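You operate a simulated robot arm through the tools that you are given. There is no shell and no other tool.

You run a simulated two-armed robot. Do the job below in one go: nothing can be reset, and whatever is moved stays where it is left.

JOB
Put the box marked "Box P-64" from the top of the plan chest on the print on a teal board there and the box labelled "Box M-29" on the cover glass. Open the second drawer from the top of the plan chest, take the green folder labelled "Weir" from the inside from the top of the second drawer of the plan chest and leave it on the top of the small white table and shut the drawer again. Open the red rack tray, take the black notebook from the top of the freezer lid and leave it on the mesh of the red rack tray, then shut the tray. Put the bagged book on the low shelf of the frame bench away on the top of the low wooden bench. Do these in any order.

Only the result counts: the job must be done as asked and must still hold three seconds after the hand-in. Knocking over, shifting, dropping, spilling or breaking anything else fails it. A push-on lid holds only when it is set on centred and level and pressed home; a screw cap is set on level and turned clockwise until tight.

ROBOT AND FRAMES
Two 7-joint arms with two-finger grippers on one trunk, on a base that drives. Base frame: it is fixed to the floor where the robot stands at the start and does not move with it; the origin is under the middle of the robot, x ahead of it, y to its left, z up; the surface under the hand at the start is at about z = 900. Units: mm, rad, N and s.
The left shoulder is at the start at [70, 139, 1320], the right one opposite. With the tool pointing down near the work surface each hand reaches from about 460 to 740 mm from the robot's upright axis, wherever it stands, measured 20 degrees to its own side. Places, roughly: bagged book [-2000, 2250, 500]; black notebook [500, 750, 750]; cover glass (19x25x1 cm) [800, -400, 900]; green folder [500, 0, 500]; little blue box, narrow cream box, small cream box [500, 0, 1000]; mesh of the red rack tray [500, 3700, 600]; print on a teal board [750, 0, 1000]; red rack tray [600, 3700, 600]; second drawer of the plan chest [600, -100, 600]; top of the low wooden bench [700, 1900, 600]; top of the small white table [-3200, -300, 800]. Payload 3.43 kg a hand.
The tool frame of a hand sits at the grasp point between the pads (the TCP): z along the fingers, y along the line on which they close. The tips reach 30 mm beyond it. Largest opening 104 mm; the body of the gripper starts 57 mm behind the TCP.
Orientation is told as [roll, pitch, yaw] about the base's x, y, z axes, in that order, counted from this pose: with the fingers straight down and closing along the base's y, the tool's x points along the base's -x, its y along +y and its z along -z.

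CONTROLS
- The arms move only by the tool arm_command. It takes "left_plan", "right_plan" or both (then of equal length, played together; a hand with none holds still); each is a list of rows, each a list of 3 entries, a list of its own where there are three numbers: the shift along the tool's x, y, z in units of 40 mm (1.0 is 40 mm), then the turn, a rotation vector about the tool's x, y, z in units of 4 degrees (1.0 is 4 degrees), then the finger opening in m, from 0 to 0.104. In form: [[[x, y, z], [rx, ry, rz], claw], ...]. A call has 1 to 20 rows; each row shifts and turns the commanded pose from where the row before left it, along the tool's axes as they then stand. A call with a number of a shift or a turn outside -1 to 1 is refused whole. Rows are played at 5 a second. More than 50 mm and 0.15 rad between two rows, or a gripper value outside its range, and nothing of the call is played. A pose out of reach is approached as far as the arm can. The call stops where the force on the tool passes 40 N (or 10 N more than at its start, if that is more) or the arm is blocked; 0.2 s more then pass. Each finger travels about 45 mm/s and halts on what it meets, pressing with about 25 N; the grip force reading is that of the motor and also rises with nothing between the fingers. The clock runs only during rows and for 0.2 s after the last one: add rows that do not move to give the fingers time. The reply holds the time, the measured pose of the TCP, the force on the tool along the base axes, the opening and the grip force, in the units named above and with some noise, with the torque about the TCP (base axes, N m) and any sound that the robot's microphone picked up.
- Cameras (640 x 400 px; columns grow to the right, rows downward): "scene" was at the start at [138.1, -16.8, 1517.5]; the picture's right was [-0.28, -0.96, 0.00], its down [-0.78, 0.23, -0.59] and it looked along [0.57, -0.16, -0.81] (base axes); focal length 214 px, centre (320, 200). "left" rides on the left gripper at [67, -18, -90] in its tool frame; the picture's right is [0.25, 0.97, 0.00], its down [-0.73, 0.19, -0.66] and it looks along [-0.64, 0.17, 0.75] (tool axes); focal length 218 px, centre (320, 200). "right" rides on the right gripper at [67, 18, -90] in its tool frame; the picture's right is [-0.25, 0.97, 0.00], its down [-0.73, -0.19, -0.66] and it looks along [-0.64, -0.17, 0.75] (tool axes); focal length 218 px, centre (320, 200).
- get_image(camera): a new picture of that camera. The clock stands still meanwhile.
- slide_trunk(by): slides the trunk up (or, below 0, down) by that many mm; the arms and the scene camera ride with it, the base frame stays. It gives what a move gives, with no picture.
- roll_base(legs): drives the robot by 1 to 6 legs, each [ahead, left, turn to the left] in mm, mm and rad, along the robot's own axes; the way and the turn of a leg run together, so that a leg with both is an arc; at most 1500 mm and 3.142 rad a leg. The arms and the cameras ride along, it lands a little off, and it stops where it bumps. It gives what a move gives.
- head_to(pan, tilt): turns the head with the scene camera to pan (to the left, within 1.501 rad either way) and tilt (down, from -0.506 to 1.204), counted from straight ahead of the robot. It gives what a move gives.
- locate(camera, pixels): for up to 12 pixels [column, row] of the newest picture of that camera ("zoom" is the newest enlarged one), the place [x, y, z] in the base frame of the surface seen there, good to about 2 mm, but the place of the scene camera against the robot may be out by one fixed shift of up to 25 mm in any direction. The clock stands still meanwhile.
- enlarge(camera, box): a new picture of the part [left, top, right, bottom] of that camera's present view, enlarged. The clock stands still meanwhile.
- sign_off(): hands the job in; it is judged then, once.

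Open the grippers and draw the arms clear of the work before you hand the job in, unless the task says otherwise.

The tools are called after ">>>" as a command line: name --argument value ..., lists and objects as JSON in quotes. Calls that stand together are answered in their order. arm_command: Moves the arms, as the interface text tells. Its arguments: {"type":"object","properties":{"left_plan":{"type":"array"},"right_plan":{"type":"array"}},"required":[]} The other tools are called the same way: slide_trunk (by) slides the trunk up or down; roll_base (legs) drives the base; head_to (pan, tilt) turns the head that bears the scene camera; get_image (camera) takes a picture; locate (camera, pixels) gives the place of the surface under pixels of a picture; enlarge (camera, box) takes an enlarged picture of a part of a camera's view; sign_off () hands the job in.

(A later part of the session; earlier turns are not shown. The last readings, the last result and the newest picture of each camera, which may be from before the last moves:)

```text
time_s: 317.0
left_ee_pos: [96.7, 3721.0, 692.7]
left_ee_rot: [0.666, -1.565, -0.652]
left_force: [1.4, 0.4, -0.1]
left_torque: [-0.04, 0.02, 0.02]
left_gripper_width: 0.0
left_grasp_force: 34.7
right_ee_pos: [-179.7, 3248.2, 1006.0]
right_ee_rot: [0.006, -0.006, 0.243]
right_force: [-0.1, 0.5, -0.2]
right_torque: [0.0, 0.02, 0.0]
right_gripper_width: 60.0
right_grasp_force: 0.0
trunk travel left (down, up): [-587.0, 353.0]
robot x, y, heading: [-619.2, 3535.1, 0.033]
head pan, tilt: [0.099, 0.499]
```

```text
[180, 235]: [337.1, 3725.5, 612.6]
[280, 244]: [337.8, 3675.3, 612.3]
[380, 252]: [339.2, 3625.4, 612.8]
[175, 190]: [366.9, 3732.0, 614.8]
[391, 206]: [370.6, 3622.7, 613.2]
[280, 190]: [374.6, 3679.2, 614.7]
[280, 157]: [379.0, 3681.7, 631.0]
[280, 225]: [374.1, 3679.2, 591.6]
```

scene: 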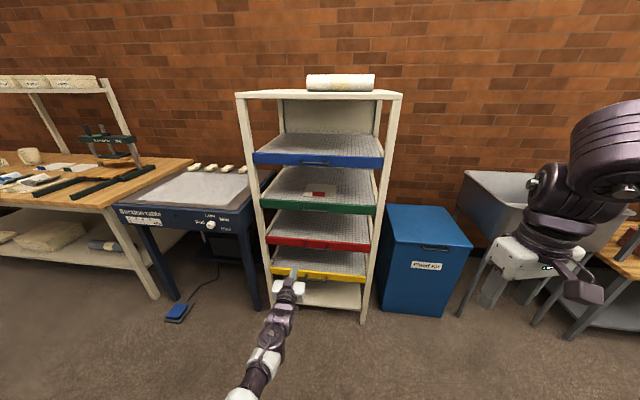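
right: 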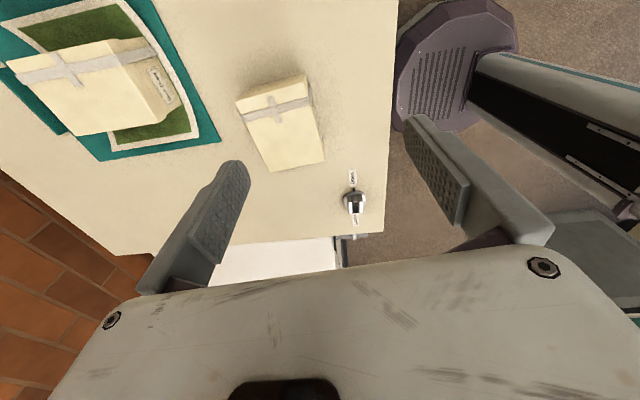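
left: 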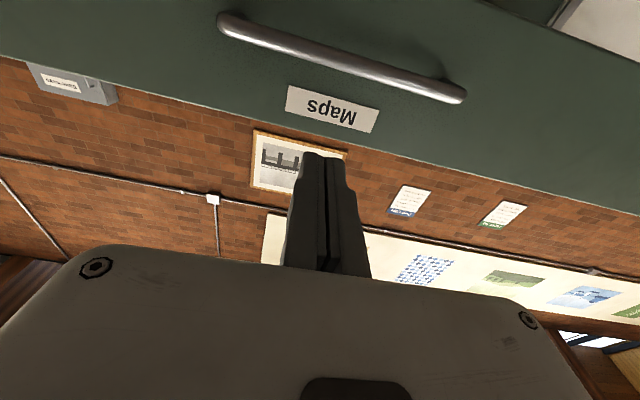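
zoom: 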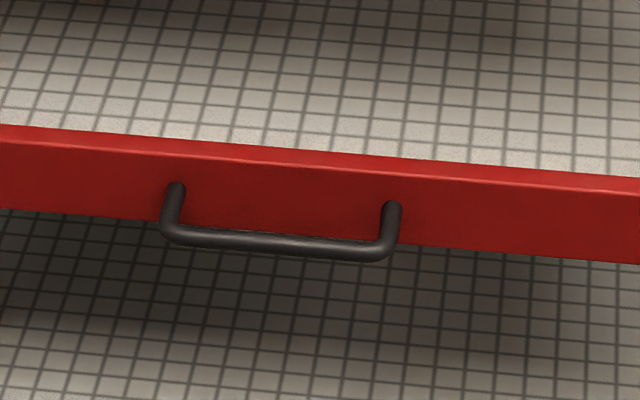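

The red handle bar is at about x 321, y 3622–3722, z 616 (corrected), with the tray face at x≈358. I'll trim the heading, shift right 27 mm, and roll the hand 90° so the fingers close vertically.

>>> roll_base --legs '[[0, 0, -0.03], [0, -27, 0]]'

>>> arm_command --left_plan '[[[0, 0, 0], [0, 0, 1], 0.0], [[0, 0, 0], [0, 0, 1], 0.03], [[0, 0, 0], [0, 0, 1], 0.06], [[0, 0, 0], [0, 0, 1], 0.06], [[0, 0, 0], [0, 0, 1], 0.06], [[0, 0, 0], [0, 0, 1], 0.06], [[0, 0, 0], [0, 0, 1], 0.06], [[0, 0, 0], [0, 0, 1], 0.06], [[0, 0, 0], [0, 0, 1], 0.06], [[0, 0, 0], [0, 0, 1], 0.06], [[0, 0, 0], [0, 0, 1], 0.06], [[0, 0, 0], [0, 0, 1], 0.06], [[0, 0, 0], [0, 0, 1], 0.06], [[0, 0, 0], [0, 0, 1], 0.06], [[0, 0, 0], [0, 0, 1], 0.06], [[0, 0, 0], [0, 0, 1], 0.06], [[0, 0, 0], [0, 0, 1], 0.06], [[0, 0, 0], [0, 0, 1], 0.06], [[0, 0, 0], [0, 0, 1], 0.06], [[0, 0, 0], [0, 0, 1], 0.06]]'

>>> arm_command --left_plan '[[[0, 0, 0], [0, 0, 1], 0.06], [[0, 0, 0], [0, 0, 1], 0.06], [[0, 0, 0], [0, 0, 0.5], 0.06], [[0, 0, 0], [0, 0, 0], 0.06]]'

>>> slide_trunk --by -77

>>> get_image --camera "left"

```text
time_s: 318.2
left_ee_pos: [102.6, 3673.9, 694.4]
left_ee_rot: [0.483, -1.568, -0.498]
left_force: [0.2, 0.1, -0.3]
left_torque: [-0.04, 0.0, 0.01]
left_gripper_width: 0.0
left_grasp_force: 35.0
right_ee_pos: [-187.2, 3211.6, 1007.0]
right_ee_rot: [0.004, -0.004, 0.215]
right_force: [-0.1, 0.4, 0.0]
right_torque: [-0.01, 0.02, 0.02]
right_gripper_width: 59.9
right_grasp_force: 0.1
trunk travel left (down, up): [-587.0, 353.0]
robot x, y, heading: [-618.4, 3504.9, -0.002]
head pan, tilt: [0.099, 0.499]
```

```text
time_s: 322.4
left_ee_pos: [102.4, 3673.2, 694.6]
left_ee_rot: [1.565, -0.169, -1.585]
left_force: [-0.6, 0.0, 0.8]
left_torque: [0.0, -0.02, 0.02]
left_gripper_width: 60.0
left_grasp_force: 0.1
right_ee_pos: [-187.6, 3210.7, 1005.6]
right_ee_rot: [0.005, -0.005, 0.214]
right_force: [0.3, -0.8, 0.3]
right_torque: [0.0, 0.02, -0.02]
right_gripper_width: 60.1
right_grasp_force: 0.1
trunk travel left (down, up): [-587.0, 353.0]
robot x, y, heading: [-611.2, 3505.9, 0.005]
head pan, tilt: [0.099, 0.499]
```

```text
time_s: 323.4
left_ee_pos: [102.3, 3674.0, 694.3]
left_ee_rot: [1.565, 0.003, -1.583]
left_force: [-0.2, -0.6, 0.8]
left_torque: [-0.02, -0.01, -0.02]
left_gripper_width: 59.8
left_grasp_force: 0.0
right_ee_pos: [-187.4, 3210.7, 1006.6]
right_ee_rot: [0.006, -0.005, 0.213]
right_force: [-0.4, 0.3, 0.2]
right_torque: [0.02, 0.01, -0.01]
right_gripper_width: 60.3
right_grasp_force: 0.0
trunk travel left (down, up): [-587.0, 353.0]
robot x, y, heading: [-616.0, 3505.1, 0.001]
head pan, tilt: [0.099, 0.499]
```

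```text
time_s: 324.5
left_ee_pos: [103.1, 3672.8, 618.0]
left_ee_rot: [1.569, 0.005, -1.584]
left_force: [-0.6, -0.4, -0.4]
left_torque: [-0.03, -0.01, 0.03]
left_gripper_width: 60.0
left_grasp_force: 0.1
right_ee_pos: [-188.8, 3210.4, 929.4]
right_ee_rot: [0.007, -0.005, 0.214]
right_force: [0.2, -0.2, 0.3]
right_torque: [0.03, -0.02, 0.0]
right_gripper_width: 60.3
right_grasp_force: 0.0
trunk travel left (down, up): [-510.0, 430.0]
robot x, y, heading: [-617.2, 3509.9, -0.002]
head pan, tilt: [0.099, 0.499]
```

```text
taken
```

left: 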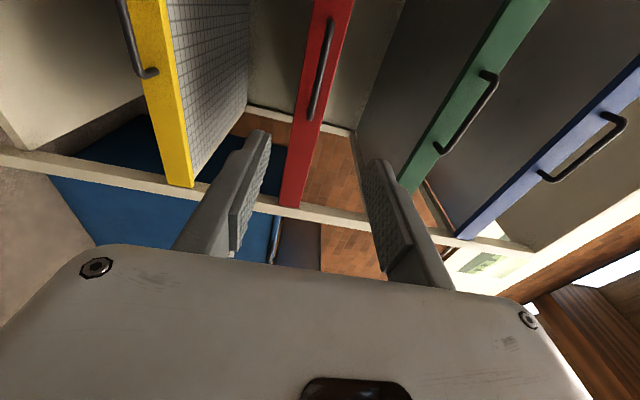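

The left camera sees the red tray's handle at (312–328,20–115). I'll zoom and locate it precisely.

>>> enlarge --camera "left" --box '[280, 0, 370, 130]'

>>> locate --camera "zoom" --pixels '[[330, 80], [318, 180], [305, 280], [300, 350], [340, 200], [290, 200], [345, 75], [285, 380]]'

```text
3.08 times, centred on (325, 65) of left
```

zoom: 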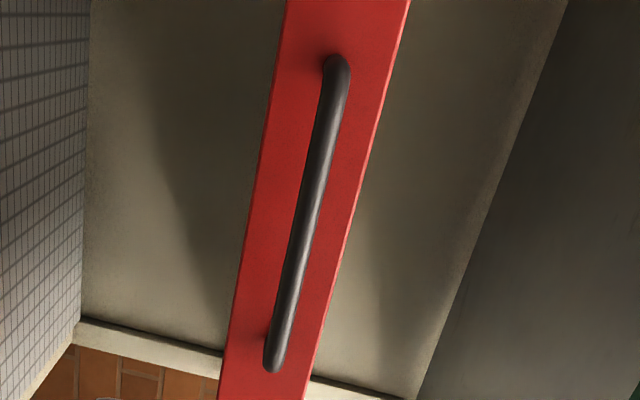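

```text
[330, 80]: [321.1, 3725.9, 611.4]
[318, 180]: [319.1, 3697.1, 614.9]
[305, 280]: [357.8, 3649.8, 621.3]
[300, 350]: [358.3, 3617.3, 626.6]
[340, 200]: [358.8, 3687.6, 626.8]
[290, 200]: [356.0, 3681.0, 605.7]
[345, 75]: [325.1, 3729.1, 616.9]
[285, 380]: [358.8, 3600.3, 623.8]
```

The bar is at x≈320, z≈614, y-centre 3675. I'll drive 165 mm ahead, then finish with the arm.

>>> roll_base --legs '[[165, 0, 0]]'

>>> get_image --camera "left"

```text
time_s: 326.0
left_ee_pos: [271.8, 3673.0, 615.9]
left_ee_rot: [1.567, 0.002, -1.587]
left_force: [0.1, -0.6, 0.2]
left_torque: [-0.01, -0.02, 0.04]
left_gripper_width: 60.2
left_grasp_force: 0.1
right_ee_pos: [-19.8, 3209.5, 928.8]
right_ee_rot: [0.006, -0.005, 0.212]
right_force: [0.6, 0.3, 0.2]
right_torque: [0.01, 0.02, -0.03]
right_gripper_width: 59.8
right_grasp_force: 0.1
trunk travel left (down, up): [-510.0, 430.0]
robot x, y, heading: [-446.1, 3505.2, 0.003]
head pan, tilt: [0.099, 0.499]
```

```text
taken
```

left: 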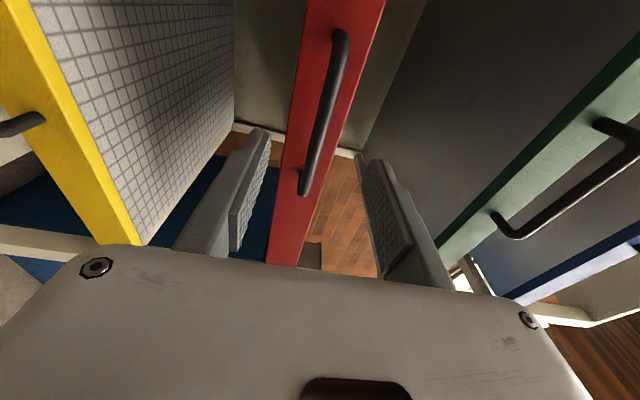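

The bar is between the fingers. I'll advance 43 mm and close on it.

>>> arm_command --left_plan '[[[0, -0.05, 0.4], [0, 0, 0], 0.06], [[0, 0, 0.4], [0, 0, 0], 0.06], [[0, 0, 0.27], [0, 0, 0], 0.06], [[0, 0, 0], [0, 0, 0], 0.06], [[0, 0, 0], [0, 0, 0], 0.03], [[0, 0, 0], [0, 0, 0], 0.0], [[0, 0, 0], [0, 0, 0], 0.0], [[0, 0, 0], [0, 0, 0], 0.0], [[0, 0, 0], [0, 0, 0], 0.0], [[0, 0, 0], [0, 0, 0], 0.0]]'

>>> get_image --camera "left"

```text
time_s: 328.2
left_ee_pos: [313.3, 3672.3, 613.8]
left_ee_rot: [1.564, 0.001, -1.586]
left_force: [0.2, -1.2, -6.5]
left_torque: [-0.18, 0.07, 0.01]
left_gripper_width: 9.5
left_grasp_force: 43.7
right_ee_pos: [-20.0, 3209.9, 928.9]
right_ee_rot: [0.005, -0.005, 0.212]
right_force: [-0.1, -0.8, -1.2]
right_torque: [-0.01, 0.02, 0.03]
right_gripper_width: 60.0
right_grasp_force: 0.1
trunk travel left (down, up): [-510.0, 430.0]
robot x, y, heading: [-447.7, 3504.4, -0.002]
head pan, tilt: [0.099, 0.499]
```

```text
taken
```

left: 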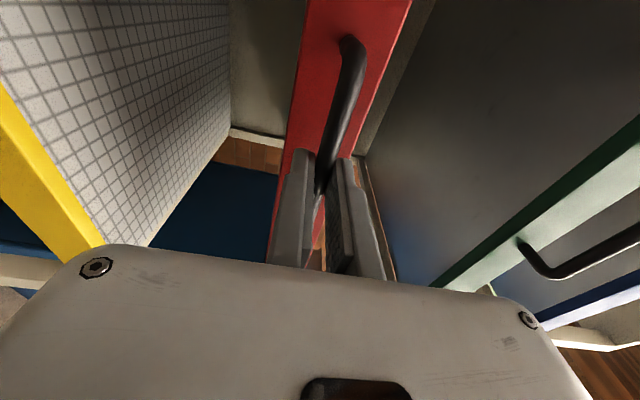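

The handle is gripped at 9.5 mm. I'll test-pull 60 mm.

>>> roll_base --legs '[[-60, 0, 0]]'

>>> get_image --camera "scene"

```text
time_s: 329.2
left_ee_pos: [250.8, 3672.3, 613.8]
left_ee_rot: [1.564, 0.002, -1.588]
left_force: [-0.4, -3.2, -11.6]
left_torque: [-0.13, 0.03, 0.12]
left_gripper_width: 9.9
left_grasp_force: 43.1
right_ee_pos: [-82.7, 3209.3, 929.4]
right_ee_rot: [0.006, -0.006, 0.214]
right_force: [-0.5, 0.9, 0.3]
right_torque: [0.04, -0.04, 0.02]
right_gripper_width: 60.1
right_grasp_force: 0.0
trunk travel left (down, up): [-510.0, 430.0]
robot x, y, heading: [-507.7, 3505.1, 0.001]
head pan, tilt: [0.099, 0.499]
```

```text
taken
```

scene: 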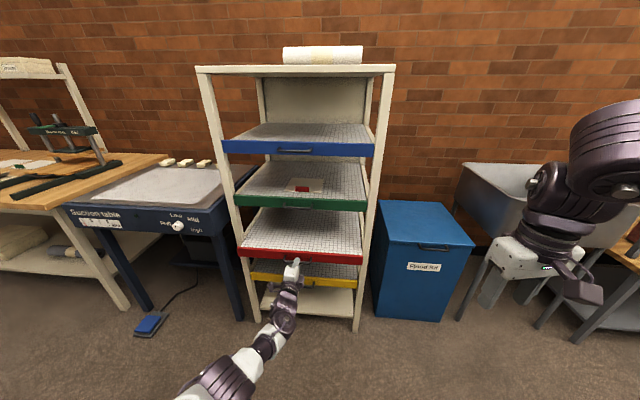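

The red tray slides out. I'll pull another 190 mm, about 250 in total.

>>> roll_base --legs '[[-190, 0, 0]]'

>>> enlarge --camera "scene" --box '[180, 130, 420, 330]'

```text
time_s: 330.7
left_ee_pos: [98.3, 3672.0, 613.8]
left_ee_rot: [1.564, 0.005, -1.587]
left_force: [0.7, 9.3, -5.3]
left_torque: [-0.19, 0.07, -0.22]
left_gripper_width: 9.6
left_grasp_force: 43.2
right_ee_pos: [-235.8, 3210.8, 927.0]
right_ee_rot: [0.005, -0.004, 0.21]
right_force: [0.5, 0.7, 0.2]
right_torque: [0.03, 0.02, 0.03]
right_gripper_width: 60.0
right_grasp_force: 0.1
trunk travel left (down, up): [-510.0, 430.0]
robot x, y, heading: [-659.4, 3503.7, -0.008]
head pan, tilt: [0.099, 0.499]
```

```text
2.00 times, centred on (300, 230) of scene
```

zoom: 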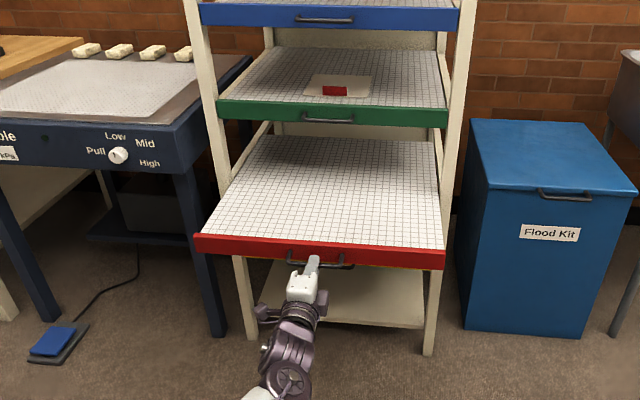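

The tray came out 215 mm and seems to be at its stop. I'll open the fingers and back off.

>>> arm_command --left_plan '[[[0, 0, 0], [0, 0, 0], 0.03], [[0, 0, 0], [0, 0, 0], 0.06], [[0, 0, 0], [0, 0, 0], 0.06], [[0, 0, 0], [0, 0, 0], 0.06], [[0, 0, 0], [0, 0, 0], 0.06]]'

>>> roll_base --legs '[[-90, 0, 0]]'

>>> enlarge --camera "scene" --box '[180, 130, 420, 330]'

```text
time_s: 331.9
left_ee_pos: [97.8, 3670.9, 616.2]
left_ee_rot: [1.565, 0.004, -1.589]
left_force: [-0.1, -0.4, -0.1]
left_torque: [0.02, -0.01, 0.03]
left_gripper_width: 59.9
left_grasp_force: 0.1
right_ee_pos: [-237.2, 3209.5, 928.5]
right_ee_rot: [0.005, -0.006, 0.209]
right_force: [0.1, 0.0, 0.4]
right_torque: [0.01, -0.01, 0.04]
right_gripper_width: 60.0
right_grasp_force: 0.0
trunk travel left (down, up): [-510.0, 430.0]
robot x, y, heading: [-661.7, 3506.5, -0.005]
head pan, tilt: [0.099, 0.499]
```

```text
time_s: 333.1
left_ee_pos: [100.5, 3657.2, 615.1]
left_ee_rot: [1.564, 0.006, -1.6]
left_force: [-0.4, -0.1, 0.2]
left_torque: [-0.02, 0.02, -0.01]
left_gripper_width: 60.0
left_grasp_force: 0.0
right_ee_pos: [-238.4, 3200.3, 928.0]
right_ee_rot: [0.004, -0.003, 0.2]
right_force: [0.7, 0.1, -0.4]
right_torque: [0.01, -0.03, -0.01]
right_gripper_width: 60.1
right_grasp_force: 0.0
trunk travel left (down, up): [-510.0, 430.0]
robot x, y, heading: [-667.8, 3507.2, -0.014]
head pan, tilt: [0.099, 0.499]
stopped in leg 1: the robot was blocked; the commanded pose is now the measured one
```

```text
2.00 times, centred on (300, 230) of scene
```

zoom: 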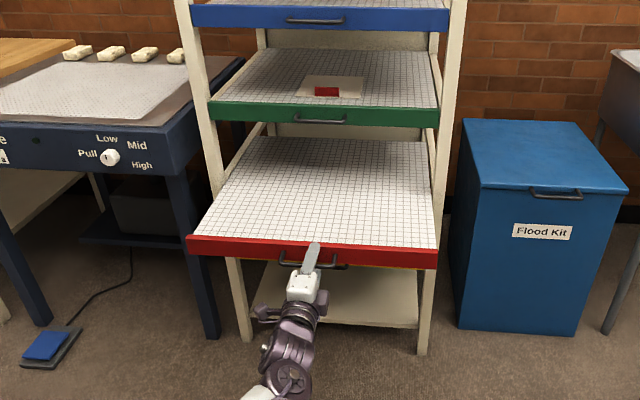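

My base is blocked by the counter behind me, so I'll retract the hand off the handle with the arm instead.

>>> arm_command --left_plan '[[[0, 0, -0.5], [0, 0, 0], 0.06], [[0, 0, -0.75], [0, 0, 0], 0.06], [[0, 0, -0.75], [0, 0, 0], 0.06], [[0, 0, -0.75], [0, 0, 0], 0.06], [[0, 0, -0.75], [0, 0, 0], 0.06], [[0, 0, 0], [0, 0, 0], 0.06]]'

>>> head_to --pan 1.5 --tilt 0.6

>>> get_image --camera "scene"

```text
time_s: 334.5
left_ee_pos: [-37.5, 3661.6, 615.0]
left_ee_rot: [1.563, 0.006, -1.601]
left_force: [0.4, -0.3, -0.3]
left_torque: [0.01, -0.02, 0.01]
left_gripper_width: 60.1
left_grasp_force: 0.1
right_ee_pos: [-239.1, 3199.8, 928.3]
right_ee_rot: [0.007, -0.003, 0.198]
right_force: [-0.1, -1.2, 0.4]
right_torque: [-0.04, 0.02, 0.03]
right_gripper_width: 60.0
right_grasp_force: 0.0
trunk travel left (down, up): [-510.0, 430.0]
robot x, y, heading: [-661.6, 3503.5, -0.014]
head pan, tilt: [0.099, 0.499]
```

```text
time_s: 336.0
left_ee_pos: [-38.5, 3662.2, 615.5]
left_ee_rot: [1.563, 0.005, -1.601]
left_force: [-0.6, 0.7, 0.6]
left_torque: [-0.04, -0.04, 0.02]
left_gripper_width: 60.0
left_grasp_force: 0.0
right_ee_pos: [-238.7, 3201.0, 927.2]
right_ee_rot: [0.007, -0.004, 0.199]
right_force: [-0.4, 0.1, -0.1]
right_torque: [-0.02, 0.03, 0.03]
right_gripper_width: 60.0
right_grasp_force: 0.0
trunk travel left (down, up): [-510.0, 430.0]
robot x, y, heading: [-665.6, 3501.5, -0.013]
head pan, tilt: [1.499, 0.6]
```

```text
taken
```

scene: 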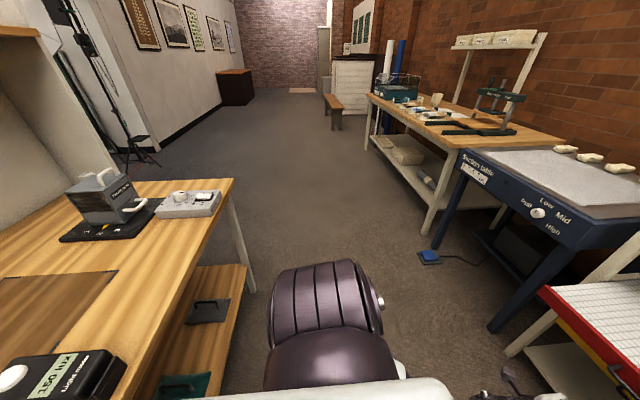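

The thing behind me is a wooden table with devices. I'll locate its edge to keep clear and check that nothing on it moved.

>>> locate --camera "scene" --pixels '[[232, 185], [245, 268], [200, 320], [215, 230], [120, 350], [190, 200], [250, 290], [160, 300]]'

>>> enlarge --camera "scene" --box '[0, 150, 270, 400]'

```text
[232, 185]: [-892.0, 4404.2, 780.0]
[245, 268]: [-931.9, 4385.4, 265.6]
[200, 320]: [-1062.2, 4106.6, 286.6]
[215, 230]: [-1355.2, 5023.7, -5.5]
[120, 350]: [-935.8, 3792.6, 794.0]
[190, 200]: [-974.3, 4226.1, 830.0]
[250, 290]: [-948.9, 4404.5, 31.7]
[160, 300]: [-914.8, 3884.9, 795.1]
```

```text
1.60 times, centred on (135, 275) of scene
```

zoom: 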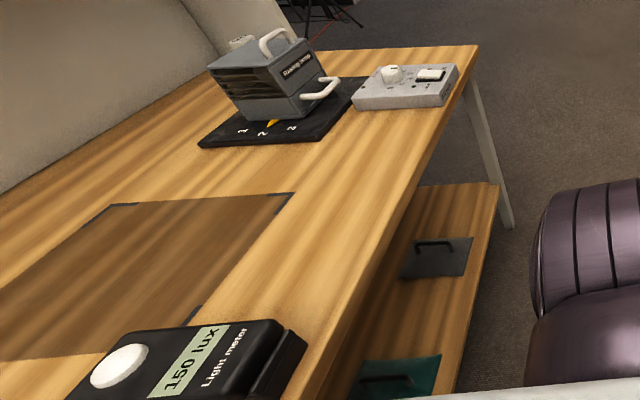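

The light meter and lamp are undisturbed; the table's edge is at x≈−900. I'll move forward 40 mm, slide right past the tray, then gain more clearance and head for the freezer.

>>> roll_base --legs '[[40, 0, 0.014], [0, -600, 0], [70, 0, 0], [0, -1200, 0]]'

>>> arm_command --left_plan '[[[0, 0, 0], [0, 0, -1], 0.08], [[0, 0, 0], [0, 0, -1], 0.08], [[0, 0, 0], [0, 0, -1], 0.08], [[0, 0, 0], [0, 0, -1], 0.08], [[0, 0, 0], [0, 0, -1], 0.08], [[0, 0, 0], [0, 0, -1], 0.08], [[0, 0, 0], [0, 0, -1], 0.08], [[0, 0, 0], [0, 0, -1], 0.08], [[0, 0, 0], [0, 0, -1], 0.08], [[0, 0, 0], [0, 0, -1], 0.08], [[0, 0, 0], [0, 0, -1], 0.08], [[0, 0, 0], [0, 0, -1], 0.08], [[0, 0, 0], [0, 0, -1], 0.08], [[0, 0, 0], [0, 0, -1], 0.08], [[0, 0, 0], [0, 0, -1], 0.08], [[0, 0, 0], [0, 0, -1], 0.08], [[0, 0, 0], [0, 0, -1], 0.08], [[0, 0, 0], [0, 0, -1], 0.08], [[0, 0, 0], [0, 0, -1], 0.08], [[0, 0, 0], [0, 0, -1], 0.08]]'

```text
time_s: 346.1
left_ee_pos: [74.4, 1874.0, 614.5]
left_ee_rot: [1.561, 0.004, -1.595]
left_force: [-0.2, 0.1, 0.0]
left_torque: [-0.03, 0.01, 0.03]
left_gripper_width: 60.0
left_grasp_force: 0.1
right_ee_pos: [-123.6, 1410.6, 927.5]
right_ee_rot: [0.005, -0.002, 0.207]
right_force: [0.8, -0.2, 0.1]
right_torque: [0.04, -0.01, -0.04]
right_gripper_width: 60.1
right_grasp_force: 0.1
trunk travel left (down, up): [-510.0, 430.0]
robot x, y, heading: [-552.6, 1709.4, -0.006]
head pan, tilt: [1.499, 0.6]
```

```text
time_s: 350.3
left_ee_pos: [73.3, 1873.0, 614.7]
left_ee_rot: [1.52, -1.392, -1.547]
left_force: [0.5, 0.3, -1.0]
left_torque: [0.01, 0.0, 0.01]
left_gripper_width: 80.0
left_grasp_force: 0.1
right_ee_pos: [-123.5, 1410.2, 928.7]
right_ee_rot: [0.006, -0.001, 0.205]
right_force: [-0.1, 0.4, 0.4]
right_torque: [0.02, -0.01, 0.03]
right_gripper_width: 59.9
right_grasp_force: 0.0
trunk travel left (down, up): [-510.0, 430.0]
robot x, y, heading: [-549.3, 1708.6, -0.01]
head pan, tilt: [1.499, 0.6]
```

I'll finish rolling back and start pitching the hand down to vertical.

>>> arm_command --left_plan '[[[0, 0, 0], [0, 0, -1], 0.08], [[0, 0, 0], [0, 0, -1], 0.08], [[0, 0, 0], [0, 0, -0.4], 0.08], [[0, 0, 0], [0, 1, 0], 0.08], [[0, 0, 0], [0, 1, 0], 0.08], [[0, 0, 0], [0, 1, 0], 0.08], [[0, 0, 0], [0, 1, 0], 0.08], [[0, 0, 0], [0, 1, 0], 0.08], [[0, 0, 0], [0, 1, 0], 0.08], [[0, 0, 0], [0, 1, 0], 0.08], [[0, 0, 0], [0, 1, 0], 0.08], [[0, 0, 0], [0, 1, 0], 0.08], [[0, 0, 0], [0, 1, 0], 0.08], [[0, 0, 0], [0, 1, 0], 0.08], [[0, 0, 0], [0, 1, 0], 0.08], [[0, 0, 0], [0, 1, 0], 0.08], [[0, 0, 0], [0, 1, 0], 0.08], [[0, 0, 0], [0, 1, 0], 0.08], [[0, 0, 0], [0, 1, 0], 0.08], [[0, 0, 0], [0, 1, 0], 0.08]]'

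>>> arm_command --left_plan '[[[0, 0, 0], [0, 1, 0], 0.08], [[0, 0, 0], [0, 1, 0], 0.08], [[0, 0, 0], [0, 1, 0], 0.08], [[0, 0, 0], [0, 1, 0], 0.08], [[0, 0, 0], [0, 1, 0], 0.08], [[0, 0, 0], [0, 0.5, 0], 0.08], [[0, 0, 0], [0, 0, 0], 0.08]]'

>>> slide_trunk --by 330

```text
time_s: 354.5
left_ee_pos: [73.5, 1873.7, 615.7]
left_ee_rot: [0.011, -0.374, -0.029]
left_force: [-1.3, -0.8, -0.4]
left_torque: [0.0, 0.01, -0.04]
left_gripper_width: 80.0
left_grasp_force: 0.1
right_ee_pos: [-124.4, 1410.9, 927.5]
right_ee_rot: [0.006, -0.001, 0.206]
right_force: [0.6, 1.0, -0.5]
right_torque: [0.0, 0.03, -0.03]
right_gripper_width: 60.1
right_grasp_force: 0.0
trunk travel left (down, up): [-510.0, 430.0]
robot x, y, heading: [-551.3, 1708.4, -0.012]
head pan, tilt: [1.499, 0.6]
```

```text
time_s: 356.1
left_ee_pos: [74.5, 1872.9, 613.6]
left_ee_rot: [0.008, 0.011, -0.025]
left_force: [1.1, -0.2, 0.4]
left_torque: [0.0, 0.0, -0.05]
left_gripper_width: 80.1
left_grasp_force: 0.0
right_ee_pos: [-124.5, 1410.2, 928.2]
right_ee_rot: [0.005, -0.001, 0.206]
right_force: [-0.4, 0.3, -0.2]
right_torque: [-0.04, 0.05, -0.01]
right_gripper_width: 60.1
right_grasp_force: 0.1
trunk travel left (down, up): [-510.0, 430.0]
robot x, y, heading: [-554.8, 1705.3, -0.008]
head pan, tilt: [1.499, 0.6]
```

```text
time_s: 359.4
left_ee_pos: [75.0, 1873.3, 944.9]
left_ee_rot: [0.01, 0.008, -0.024]
left_force: [0.1, 0.7, -0.2]
left_torque: [0.02, -0.02, 0.02]
left_gripper_width: 79.9
left_grasp_force: 0.0
right_ee_pos: [-123.8, 1410.2, 1257.4]
right_ee_rot: [0.006, -0.002, 0.206]
right_force: [0.8, -0.3, 0.5]
right_torque: [0.0, -0.01, 0.01]
right_gripper_width: 59.9
right_grasp_force: 0.1
trunk travel left (down, up): [-840.0, 100.0]
robot x, y, heading: [-552.1, 1707.1, -0.008]
head pan, tilt: [1.499, 0.6]
```

The hand is vertical again at z≈945. I'll raise a bit more, drive right to y≈597 and forward 300 mm so the left camera can see the notebook.

>>> slide_trunk --by 90

>>> roll_base --legs '[[0, -1110, 0.008], [300, 0, 0]]'

>>> head_to --pan 0.1 --tilt 0.7

>>> get_image --camera "scene"

>>> get_image --camera "left"

```text
time_s: 360.6
left_ee_pos: [74.0, 1873.2, 1033.3]
left_ee_rot: [0.008, 0.008, -0.025]
left_force: [-0.6, 0.1, -0.2]
left_torque: [0.01, 0.01, 0.01]
left_gripper_width: 80.1
left_grasp_force: 0.1
right_ee_pos: [-124.0, 1410.8, 1347.4]
right_ee_rot: [0.005, -0.002, 0.206]
right_force: [-0.2, 0.0, 0.6]
right_torque: [-0.02, 0.0, -0.02]
right_gripper_width: 60.1
right_grasp_force: 0.2
trunk travel left (down, up): [-930.0, 10.0]
robot x, y, heading: [-550.2, 1709.6, -0.008]
head pan, tilt: [1.499, 0.6]
```

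```text
time_s: 368.0
left_ee_pos: [373.6, 769.5, 1034.8]
left_ee_rot: [0.009, 0.007, -0.013]
left_force: [0.5, -0.2, 0.3]
left_torque: [0.01, -0.02, -0.01]
left_gripper_width: 80.0
left_grasp_force: 0.0
right_ee_pos: [180.6, 303.6, 1348.9]
right_ee_rot: [0.006, -0.003, 0.215]
right_force: [0.1, 0.1, 0.4]
right_torque: [0.01, -0.03, 0.01]
right_gripper_width: 59.9
right_grasp_force: 0.1
trunk travel left (down, up): [-930.0, 10.0]
robot x, y, heading: [-249.2, 596.3, 0.005]
head pan, tilt: [1.499, 0.6]
```

```text
time_s: 369.5
left_ee_pos: [375.9, 768.6, 1033.9]
left_ee_rot: [0.011, 0.011, -0.013]
left_force: [-0.4, 0.0, -0.3]
left_torque: [-0.01, 0.0, 0.01]
left_gripper_width: 79.8
left_grasp_force: 0.0
right_ee_pos: [183.6, 304.3, 1347.1]
right_ee_rot: [0.006, -0.003, 0.216]
right_force: [-1.2, -0.5, 0.0]
right_torque: [-0.03, -0.01, 0.0]
right_gripper_width: 59.9
right_grasp_force: 0.1
trunk travel left (down, up): [-930.0, 10.0]
robot x, y, heading: [-250.3, 600.1, 0.005]
head pan, tilt: [0.099, 0.7]
```

```text
taken
```

scene: 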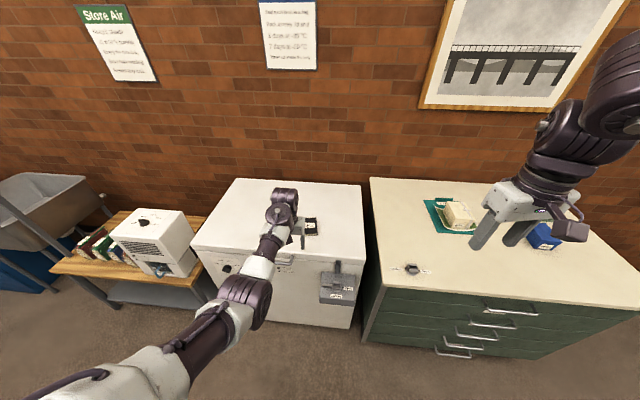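

```text
taken
```

left: 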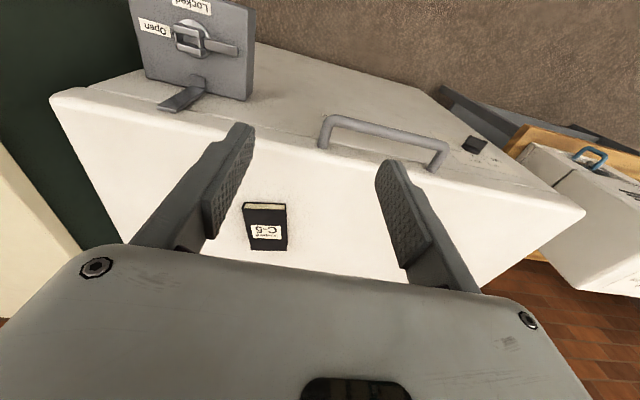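

The black notebook is at (265,225) in the left camera. I'll zoom and locate its corners.

>>> enlarge --camera "left" --box '[220, 180, 320, 260]'

>>> locate --camera "zoom" --pixels '[[215, 130], [425, 130], [425, 330], [240, 325], [210, 115], [420, 115], [320, 220], [150, 200], [500, 200]]'

```text
5.00 times, centred on (270, 220) of left
```

zoom: 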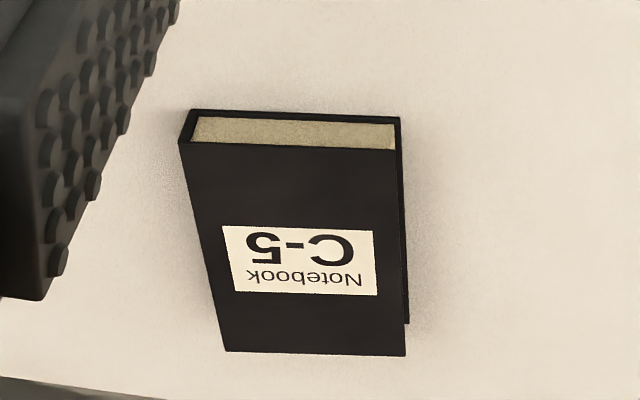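

```text
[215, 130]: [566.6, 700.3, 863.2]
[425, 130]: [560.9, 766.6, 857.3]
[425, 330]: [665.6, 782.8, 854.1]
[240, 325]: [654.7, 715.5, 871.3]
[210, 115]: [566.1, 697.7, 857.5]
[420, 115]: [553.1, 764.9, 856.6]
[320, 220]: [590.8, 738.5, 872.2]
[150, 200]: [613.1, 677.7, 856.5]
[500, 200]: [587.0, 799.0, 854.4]
```

I'll locate the top face corners more exactly, slightly inside its edges.

>>> locate --camera "zoom" --pixels '[[186, 148], [393, 155], [400, 350], [231, 346], [290, 150], [315, 350], [300, 130]]'

```text
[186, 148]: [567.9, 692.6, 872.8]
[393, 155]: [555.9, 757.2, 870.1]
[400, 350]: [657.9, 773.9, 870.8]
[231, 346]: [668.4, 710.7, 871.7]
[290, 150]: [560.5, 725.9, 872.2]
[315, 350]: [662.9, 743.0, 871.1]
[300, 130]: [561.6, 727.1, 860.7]
```

The notebook's centre is at (612.5,733.6), 66×102 mm, 15 mm thick on the lid at z=856, yaw +10.3°. I'll drive 235 mm ahead and 35 mm right, then turn the hand +11°.

>>> roll_base --legs '[[235, -35, 0]]'

>>> arm_command --left_plan '[[[0, 0, 0.3], [0, 0, -0.9], 0.09], [[0, 0, 0.3], [0, 0, -0.9], 0.09], [[0, 0, 0.3], [0, 0, -0.9], 0.09], [[0, 0, 0], [0, 0, 0], 0.09]]'

>>> get_image --camera "left"

```text
time_s: 371.3
left_ee_pos: [609.4, 734.2, 1036.0]
left_ee_rot: [0.01, 0.006, -0.014]
left_force: [-0.3, -0.1, 0.4]
left_torque: [-0.04, -0.03, -0.01]
left_gripper_width: 79.9
left_grasp_force: 0.1
right_ee_pos: [412.5, 271.2, 1348.5]
right_ee_rot: [0.006, -0.005, 0.217]
right_force: [0.3, -0.8, 0.5]
right_torque: [0.0, -0.03, -0.03]
right_gripper_width: 60.1
right_grasp_force: 0.2
trunk travel left (down, up): [-930.0, 10.0]
robot x, y, heading: [-11.0, 567.8, 0.002]
head pan, tilt: [0.099, 0.7]
```

```text
time_s: 372.3
left_ee_pos: [611.5, 733.0, 996.5]
left_ee_rot: [0.011, 0.007, 0.176]
left_force: [0.2, 0.1, -0.1]
left_torque: [0.02, -0.01, -0.02]
left_gripper_width: 89.9
left_grasp_force: 0.0
right_ee_pos: [419.2, 271.3, 1347.8]
right_ee_rot: [0.005, 0.0, 0.216]
right_force: [0.1, 1.6, -0.5]
right_torque: [0.02, 0.03, 0.02]
right_gripper_width: 59.8
right_grasp_force: 0.0
trunk travel left (down, up): [-930.0, 10.0]
robot x, y, heading: [-10.2, 567.0, 0.004]
head pan, tilt: [0.099, 0.7]
```

```text
taken
```

left: 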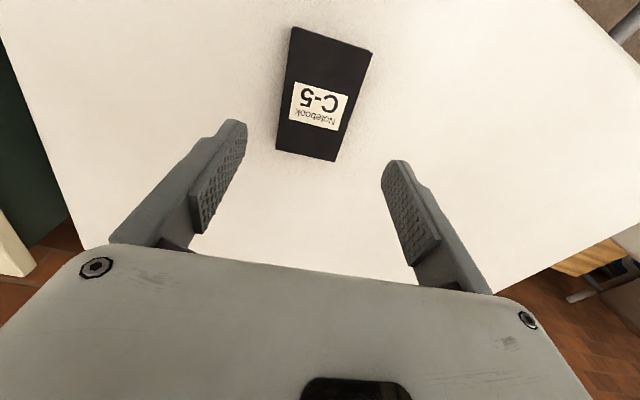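

The hand is aligned over the notebook. I'll lower with the trunk 76 mm and check.

>>> slide_trunk --by -76

>>> get_image --camera "left"

>>> locate --camera "left" --pixels '[[320, 100], [300, 60], [340, 180], [200, 100], [420, 100], [320, 220]]'

```text
time_s: 373.4
left_ee_pos: [610.8, 733.8, 920.9]
left_ee_rot: [0.013, 0.005, 0.174]
left_force: [-0.7, -0.2, 0.2]
left_torque: [0.01, -0.01, 0.03]
left_gripper_width: 90.0
left_grasp_force: 0.1
right_ee_pos: [417.7, 270.0, 1272.4]
right_ee_rot: [0.004, -0.001, 0.216]
right_force: [0.0, -0.4, -0.8]
right_torque: [-0.01, 0.01, 0.01]
right_gripper_width: 59.9
right_grasp_force: 0.1
trunk travel left (down, up): [-854.0, 86.0]
robot x, y, heading: [-13.1, 565.7, 0.003]
head pan, tilt: [0.099, 0.7]
```

```text
taken
```

left: 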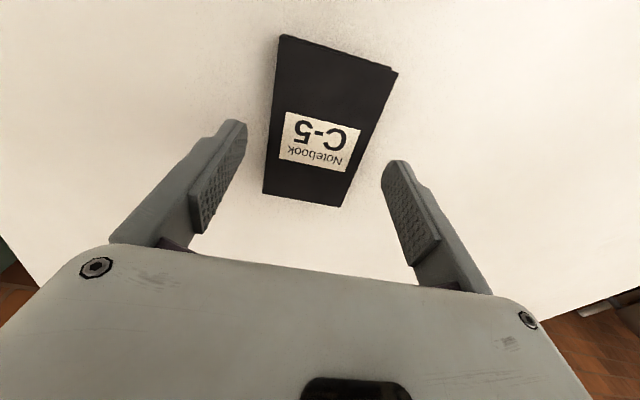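

```text
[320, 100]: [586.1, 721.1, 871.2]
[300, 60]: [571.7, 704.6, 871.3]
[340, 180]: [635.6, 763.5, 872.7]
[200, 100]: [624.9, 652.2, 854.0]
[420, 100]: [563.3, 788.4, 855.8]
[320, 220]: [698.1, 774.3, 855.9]
```

The lid is at 856 and the fingertips at 891. I'll descend 31 mm so the tips stop 3–4 mm above the lid, then close.

>>> arm_command --left_plan '[[[0, 0, 0.35], [0, 0, 0], 0.09], [[0, 0, 0.3], [0, 0, 0], 0.09], [[0, 0, 0.13], [0, 0, 0], 0.09], [[0, 0, 0], [0, 0, 0], 0.09]]'

>>> get_image --camera "left"

```text
time_s: 374.4
left_ee_pos: [610.9, 734.0, 891.4]
left_ee_rot: [0.012, 0.007, 0.175]
left_force: [-0.6, -1.2, 2.0]
left_torque: [-0.14, -0.06, 0.01]
left_gripper_width: 89.7
left_grasp_force: 0.1
right_ee_pos: [416.8, 270.0, 1272.0]
right_ee_rot: [0.004, -0.002, 0.216]
right_force: [-0.5, 0.2, -0.7]
right_torque: [0.0, -0.01, -0.03]
right_gripper_width: 60.2
right_grasp_force: 0.1
trunk travel left (down, up): [-854.0, 86.0]
robot x, y, heading: [-15.4, 569.6, 0.006]
head pan, tilt: [0.099, 0.7]
```

```text
taken
```

left: 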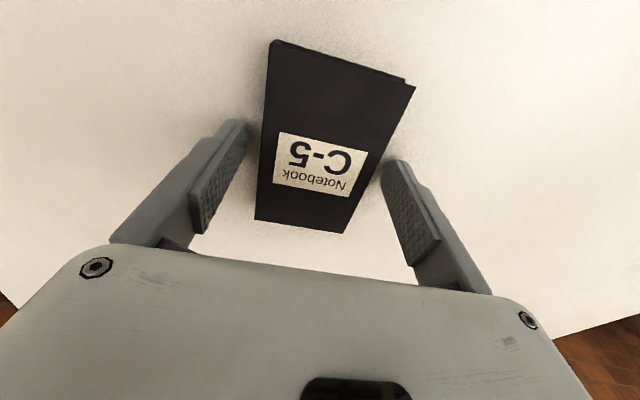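

A light 2 N touch means the tips are at the lid. I'll lift 1 mm and close on the notebook.

>>> arm_command --left_plan '[[[0, 0, -0.03], [0, 0, 0], 0.085], [[0, 0, 0], [0, 0, 0], 0.07], [[0, 0, 0], [0, 0, 0], 0.05], [[0, 0, 0], [0, 0, 0], 0.05], [[0, 0, 0], [0, 0, 0], 0.05], [[0, 0, 0], [0, 0, 0], 0.05]]'

>>> get_image --camera "left"

```text
time_s: 375.8
left_ee_pos: [610.4, 734.1, 892.6]
left_ee_rot: [0.011, 0.009, 0.175]
left_force: [0.5, -0.5, -0.3]
left_torque: [-0.01, -0.03, -0.02]
left_gripper_width: 67.2
left_grasp_force: 24.6
right_ee_pos: [417.2, 271.4, 1271.8]
right_ee_rot: [0.006, -0.002, 0.216]
right_force: [-0.7, -0.4, 0.1]
right_torque: [-0.01, -0.02, -0.03]
right_gripper_width: 59.9
right_grasp_force: 0.2
trunk travel left (down, up): [-854.0, 86.0]
robot x, y, heading: [-14.1, 566.8, 0.003]
head pan, tilt: [0.099, 0.7]
```

```text
taken
```

left: 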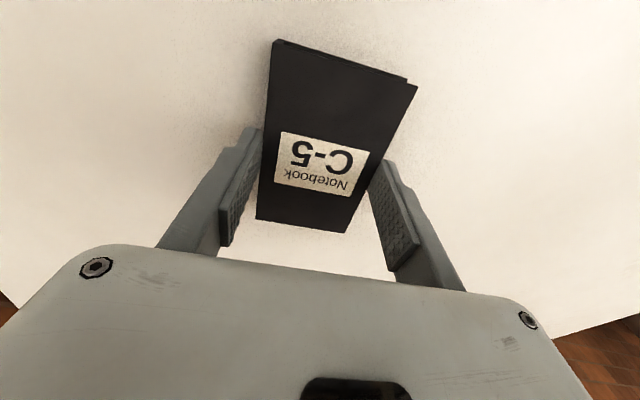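

The notebook is gripped at 67 mm, 24.6 N. I'll lift gently and check.

>>> arm_command --left_plan '[[[0, 0, -0.2], [0, 0, 0], 0.05], [[0, 0, -0.4], [0, 0, 0], 0.05], [[0, 0, -0.6], [0, 0, 0], 0.05], [[0, 0, 0], [0, 0, 0], 0.05]]'

>>> get_image --camera "left"

```text
time_s: 376.8
left_ee_pos: [610.7, 732.4, 942.6]
left_ee_rot: [0.01, 0.007, 0.173]
left_force: [0.3, -0.5, -0.9]
left_torque: [-0.01, 0.0, 0.01]
left_gripper_width: 67.5
left_grasp_force: 25.1
right_ee_pos: [418.2, 271.1, 1271.1]
right_ee_rot: [0.005, -0.003, 0.215]
right_force: [0.1, -0.6, -0.1]
right_torque: [0.02, -0.02, -0.02]
right_gripper_width: 60.1
right_grasp_force: 0.0
trunk travel left (down, up): [-854.0, 86.0]
robot x, y, heading: [-14.4, 565.6, 0.001]
head pan, tilt: [0.099, 0.7]
```

```text
taken
```

left: 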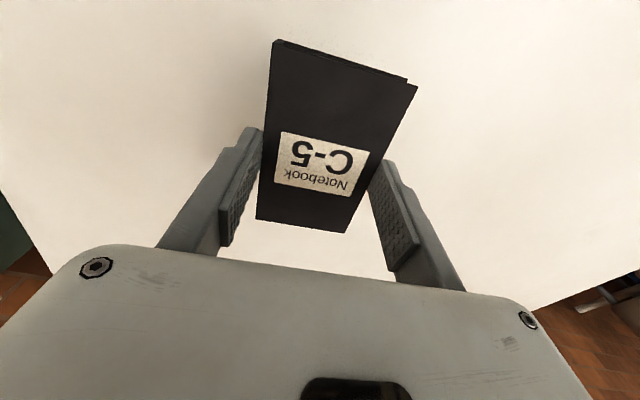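

The notebook is held. I'll back off 490 mm and drive left toward the rack in stages.

>>> roll_base --legs '[[-490, 0, 0], [0, 1450, 0]]'

```text
time_s: 386.5
left_ee_pos: [121.5, 2197.1, 942.2]
left_ee_rot: [0.012, 0.006, 0.182]
left_force: [-0.9, -0.1, -0.5]
left_torque: [0.01, 0.04, -0.04]
left_gripper_width: 67.3
left_grasp_force: 25.4
right_ee_pos: [-68.2, 1732.7, 1271.5]
right_ee_rot: [0.005, -0.002, 0.223]
right_force: [-0.2, 1.2, 0.7]
right_torque: [-0.02, -0.04, -0.02]
right_gripper_width: 59.8
right_grasp_force: 0.0
trunk travel left (down, up): [-854.0, 86.0]
robot x, y, heading: [-503.0, 2024.2, 0.014]
head pan, tilt: [0.099, 0.7]
```

I'm at (−503,2024), grip steady. I'll continue left 1480 mm with a small heading trim, and look at the tray.

>>> roll_base --legs '[[0, 0, -0.014], [0, 1480, 0]]'

>>> get_image --camera "scene"

>>> get_image --camera "left"

```text
time_s: 394.0
left_ee_pos: [163.5, 3604.4, 941.2]
left_ee_rot: [0.013, 0.007, 0.131]
left_force: [0.8, 0.1, -1.9]
left_torque: [0.01, 0.03, 0.03]
left_gripper_width: 67.2
left_grasp_force: 25.1
right_ee_pos: [-51.4, 3151.5, 1271.9]
right_ee_rot: [0.005, -0.001, 0.172]
right_force: [-0.4, 0.5, 0.5]
right_torque: [-0.01, 0.01, 0.01]
right_gripper_width: 60.1
right_grasp_force: 0.1
trunk travel left (down, up): [-854.0, 86.0]
robot x, y, heading: [-465.9, 3469.1, -0.044]
head pan, tilt: [0.099, 0.7]
```

```text
taken
```

scene: 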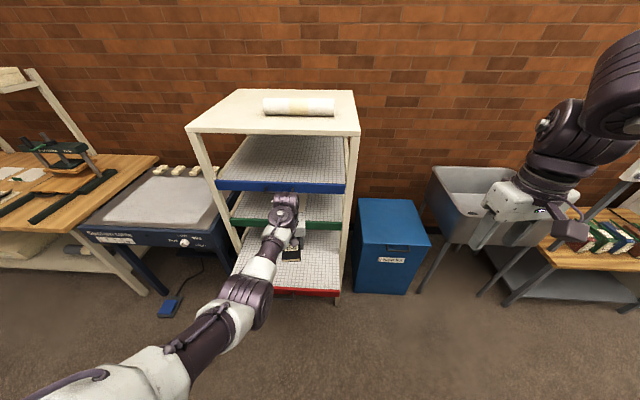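

```text
taken
```

left: 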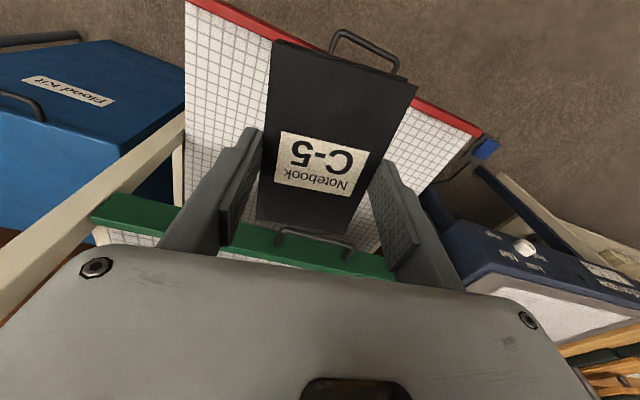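

The notebook is above the open red tray. I'll trim the heading by +0.044 and locate the mesh and the tray edges with the left camera.

>>> roll_base --legs '[[0, 0, 0.045]]'

>>> get_image --camera "left"

>>> enlarge --camera "scene" --box '[180, 160, 380, 310]'

```text
time_s: 394.8
left_ee_pos: [156.1, 3633.6, 943.1]
left_ee_rot: [0.014, 0.006, 0.176]
left_force: [-0.4, 0.5, 0.0]
left_torque: [0.02, -0.03, 0.01]
left_gripper_width: 67.4
left_grasp_force: 25.3
right_ee_pos: [-37.1, 3169.8, 1271.1]
right_ee_rot: [0.007, -0.002, 0.215]
right_force: [0.1, -0.1, 0.0]
right_torque: [0.03, -0.02, 0.0]
right_gripper_width: 60.0
right_grasp_force: 0.0
trunk travel left (down, up): [-854.0, 86.0]
robot x, y, heading: [-467.4, 3467.3, 0.004]
head pan, tilt: [0.099, 0.7]
```

```text
taken
```

left: 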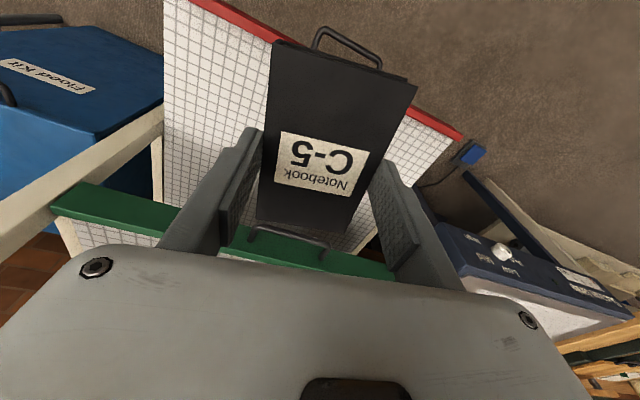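

```text
2.67 times, centred on (280, 235) of scene
```

zoom: 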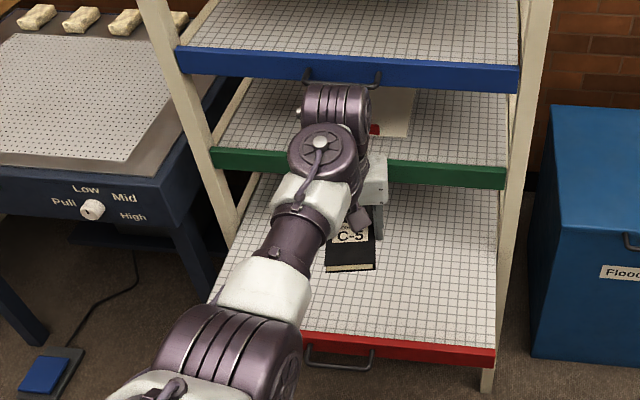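

I'll locate the mesh, the red front lip, the green tray's front and its handle.

>>> locate --camera "left" --pixels '[[220, 100], [420, 140], [190, 150], [240, 18], [440, 123], [340, 35], [150, 215], [260, 232], [320, 245], [370, 240]]'

```text
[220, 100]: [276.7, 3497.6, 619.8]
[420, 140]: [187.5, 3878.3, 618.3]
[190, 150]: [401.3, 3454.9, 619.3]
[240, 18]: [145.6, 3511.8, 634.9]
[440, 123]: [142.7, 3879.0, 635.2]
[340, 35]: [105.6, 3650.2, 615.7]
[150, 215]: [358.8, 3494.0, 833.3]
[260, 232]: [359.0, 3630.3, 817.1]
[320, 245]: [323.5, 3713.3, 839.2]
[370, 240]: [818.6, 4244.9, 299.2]
```

The mesh is at z=619, the red lip at x≈144, and the green handle sticks out to x≈321 at y 3620–3728. I'll place at about (230,3570), beside the handles: drive 74 ahead and 63 right, then lower 230 mm.

>>> roll_base --legs '[[74, -63, 0]]'

>>> slide_trunk --by -230

>>> get_image --camera "left"

>>> get_image --camera "scene"

```text
time_s: 395.9
left_ee_pos: [227.2, 3574.1, 943.7]
left_ee_rot: [0.01, 0.005, 0.174]
left_force: [-0.3, 0.4, -1.0]
left_torque: [0.02, 0.01, 0.0]
left_gripper_width: 67.2
left_grasp_force: 25.2
right_ee_pos: [31.3, 3113.2, 1274.2]
right_ee_rot: [0.005, -0.001, 0.218]
right_force: [0.8, -0.2, 0.1]
right_torque: [0.01, 0.03, 0.03]
right_gripper_width: 59.7
right_grasp_force: 0.1
trunk travel left (down, up): [-854.0, 86.0]
robot x, y, heading: [-398.0, 3402.5, 0.002]
head pan, tilt: [0.099, 0.7]
```

```text
time_s: 398.4
left_ee_pos: [228.2, 3571.4, 711.1]
left_ee_rot: [0.012, 0.007, 0.176]
left_force: [0.3, 0.3, -1.0]
left_torque: [0.0, 0.01, 0.01]
left_gripper_width: 67.4
left_grasp_force: 25.7
right_ee_pos: [34.0, 3109.6, 1042.4]
right_ee_rot: [0.006, -0.002, 0.219]
right_force: [-0.5, 0.6, -0.9]
right_torque: [-0.01, -0.03, 0.02]
right_gripper_width: 59.9
right_grasp_force: 0.2
trunk travel left (down, up): [-624.0, 316.0]
robot x, y, heading: [-395.0, 3407.8, 0.002]
head pan, tilt: [0.099, 0.7]
```

```text
taken
```

left: 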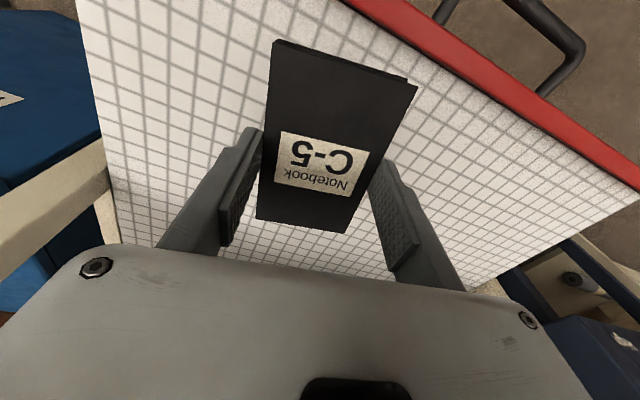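

```text
taken
```

scene: 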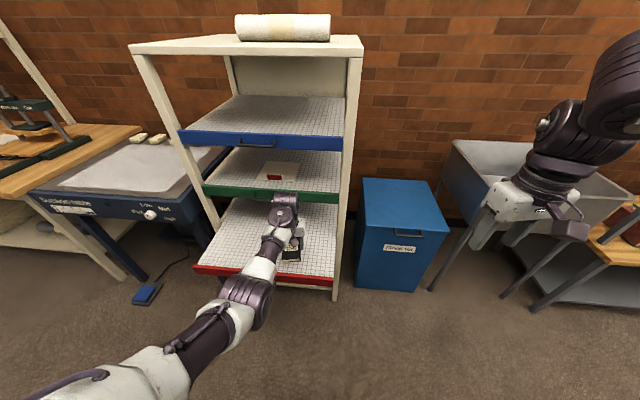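

The notebook is over the mesh, its bottom at about z 674. I'll lower 50 mm, then creep.

>>> slide_trunk --by -50

>>> slide_trunk --by -3

```text
time_s: 399.3
left_ee_pos: [228.2, 3572.2, 661.3]
left_ee_rot: [0.012, 0.007, 0.175]
left_force: [0.1, 0.3, -0.8]
left_torque: [0.01, -0.02, -0.03]
left_gripper_width: 67.3
left_grasp_force: 24.5
right_ee_pos: [35.2, 3110.6, 991.6]
right_ee_rot: [0.005, -0.002, 0.218]
right_force: [-0.7, -0.5, 0.9]
right_torque: [-0.02, -0.01, 0.0]
right_gripper_width: 60.0
right_grasp_force: 0.0
trunk travel left (down, up): [-574.0, 366.0]
robot x, y, heading: [-395.2, 3404.7, 0.003]
head pan, tilt: [0.099, 0.7]
```

```text
time_s: 399.8
left_ee_pos: [228.6, 3572.3, 659.1]
left_ee_rot: [0.012, 0.006, 0.177]
left_force: [0.3, 0.3, -0.8]
left_torque: [-0.01, 0.03, -0.01]
left_gripper_width: 67.1
left_grasp_force: 25.1
right_ee_pos: [34.2, 3109.8, 989.9]
right_ee_rot: [0.006, -0.001, 0.218]
right_force: [0.8, 0.1, -0.9]
right_torque: [0.0, 0.01, 0.01]
right_gripper_width: 60.1
right_grasp_force: 0.1
trunk travel left (down, up): [-571.0, 369.0]
robot x, y, heading: [-398.7, 3405.5, 0.005]
head pan, tilt: [0.099, 0.7]
```

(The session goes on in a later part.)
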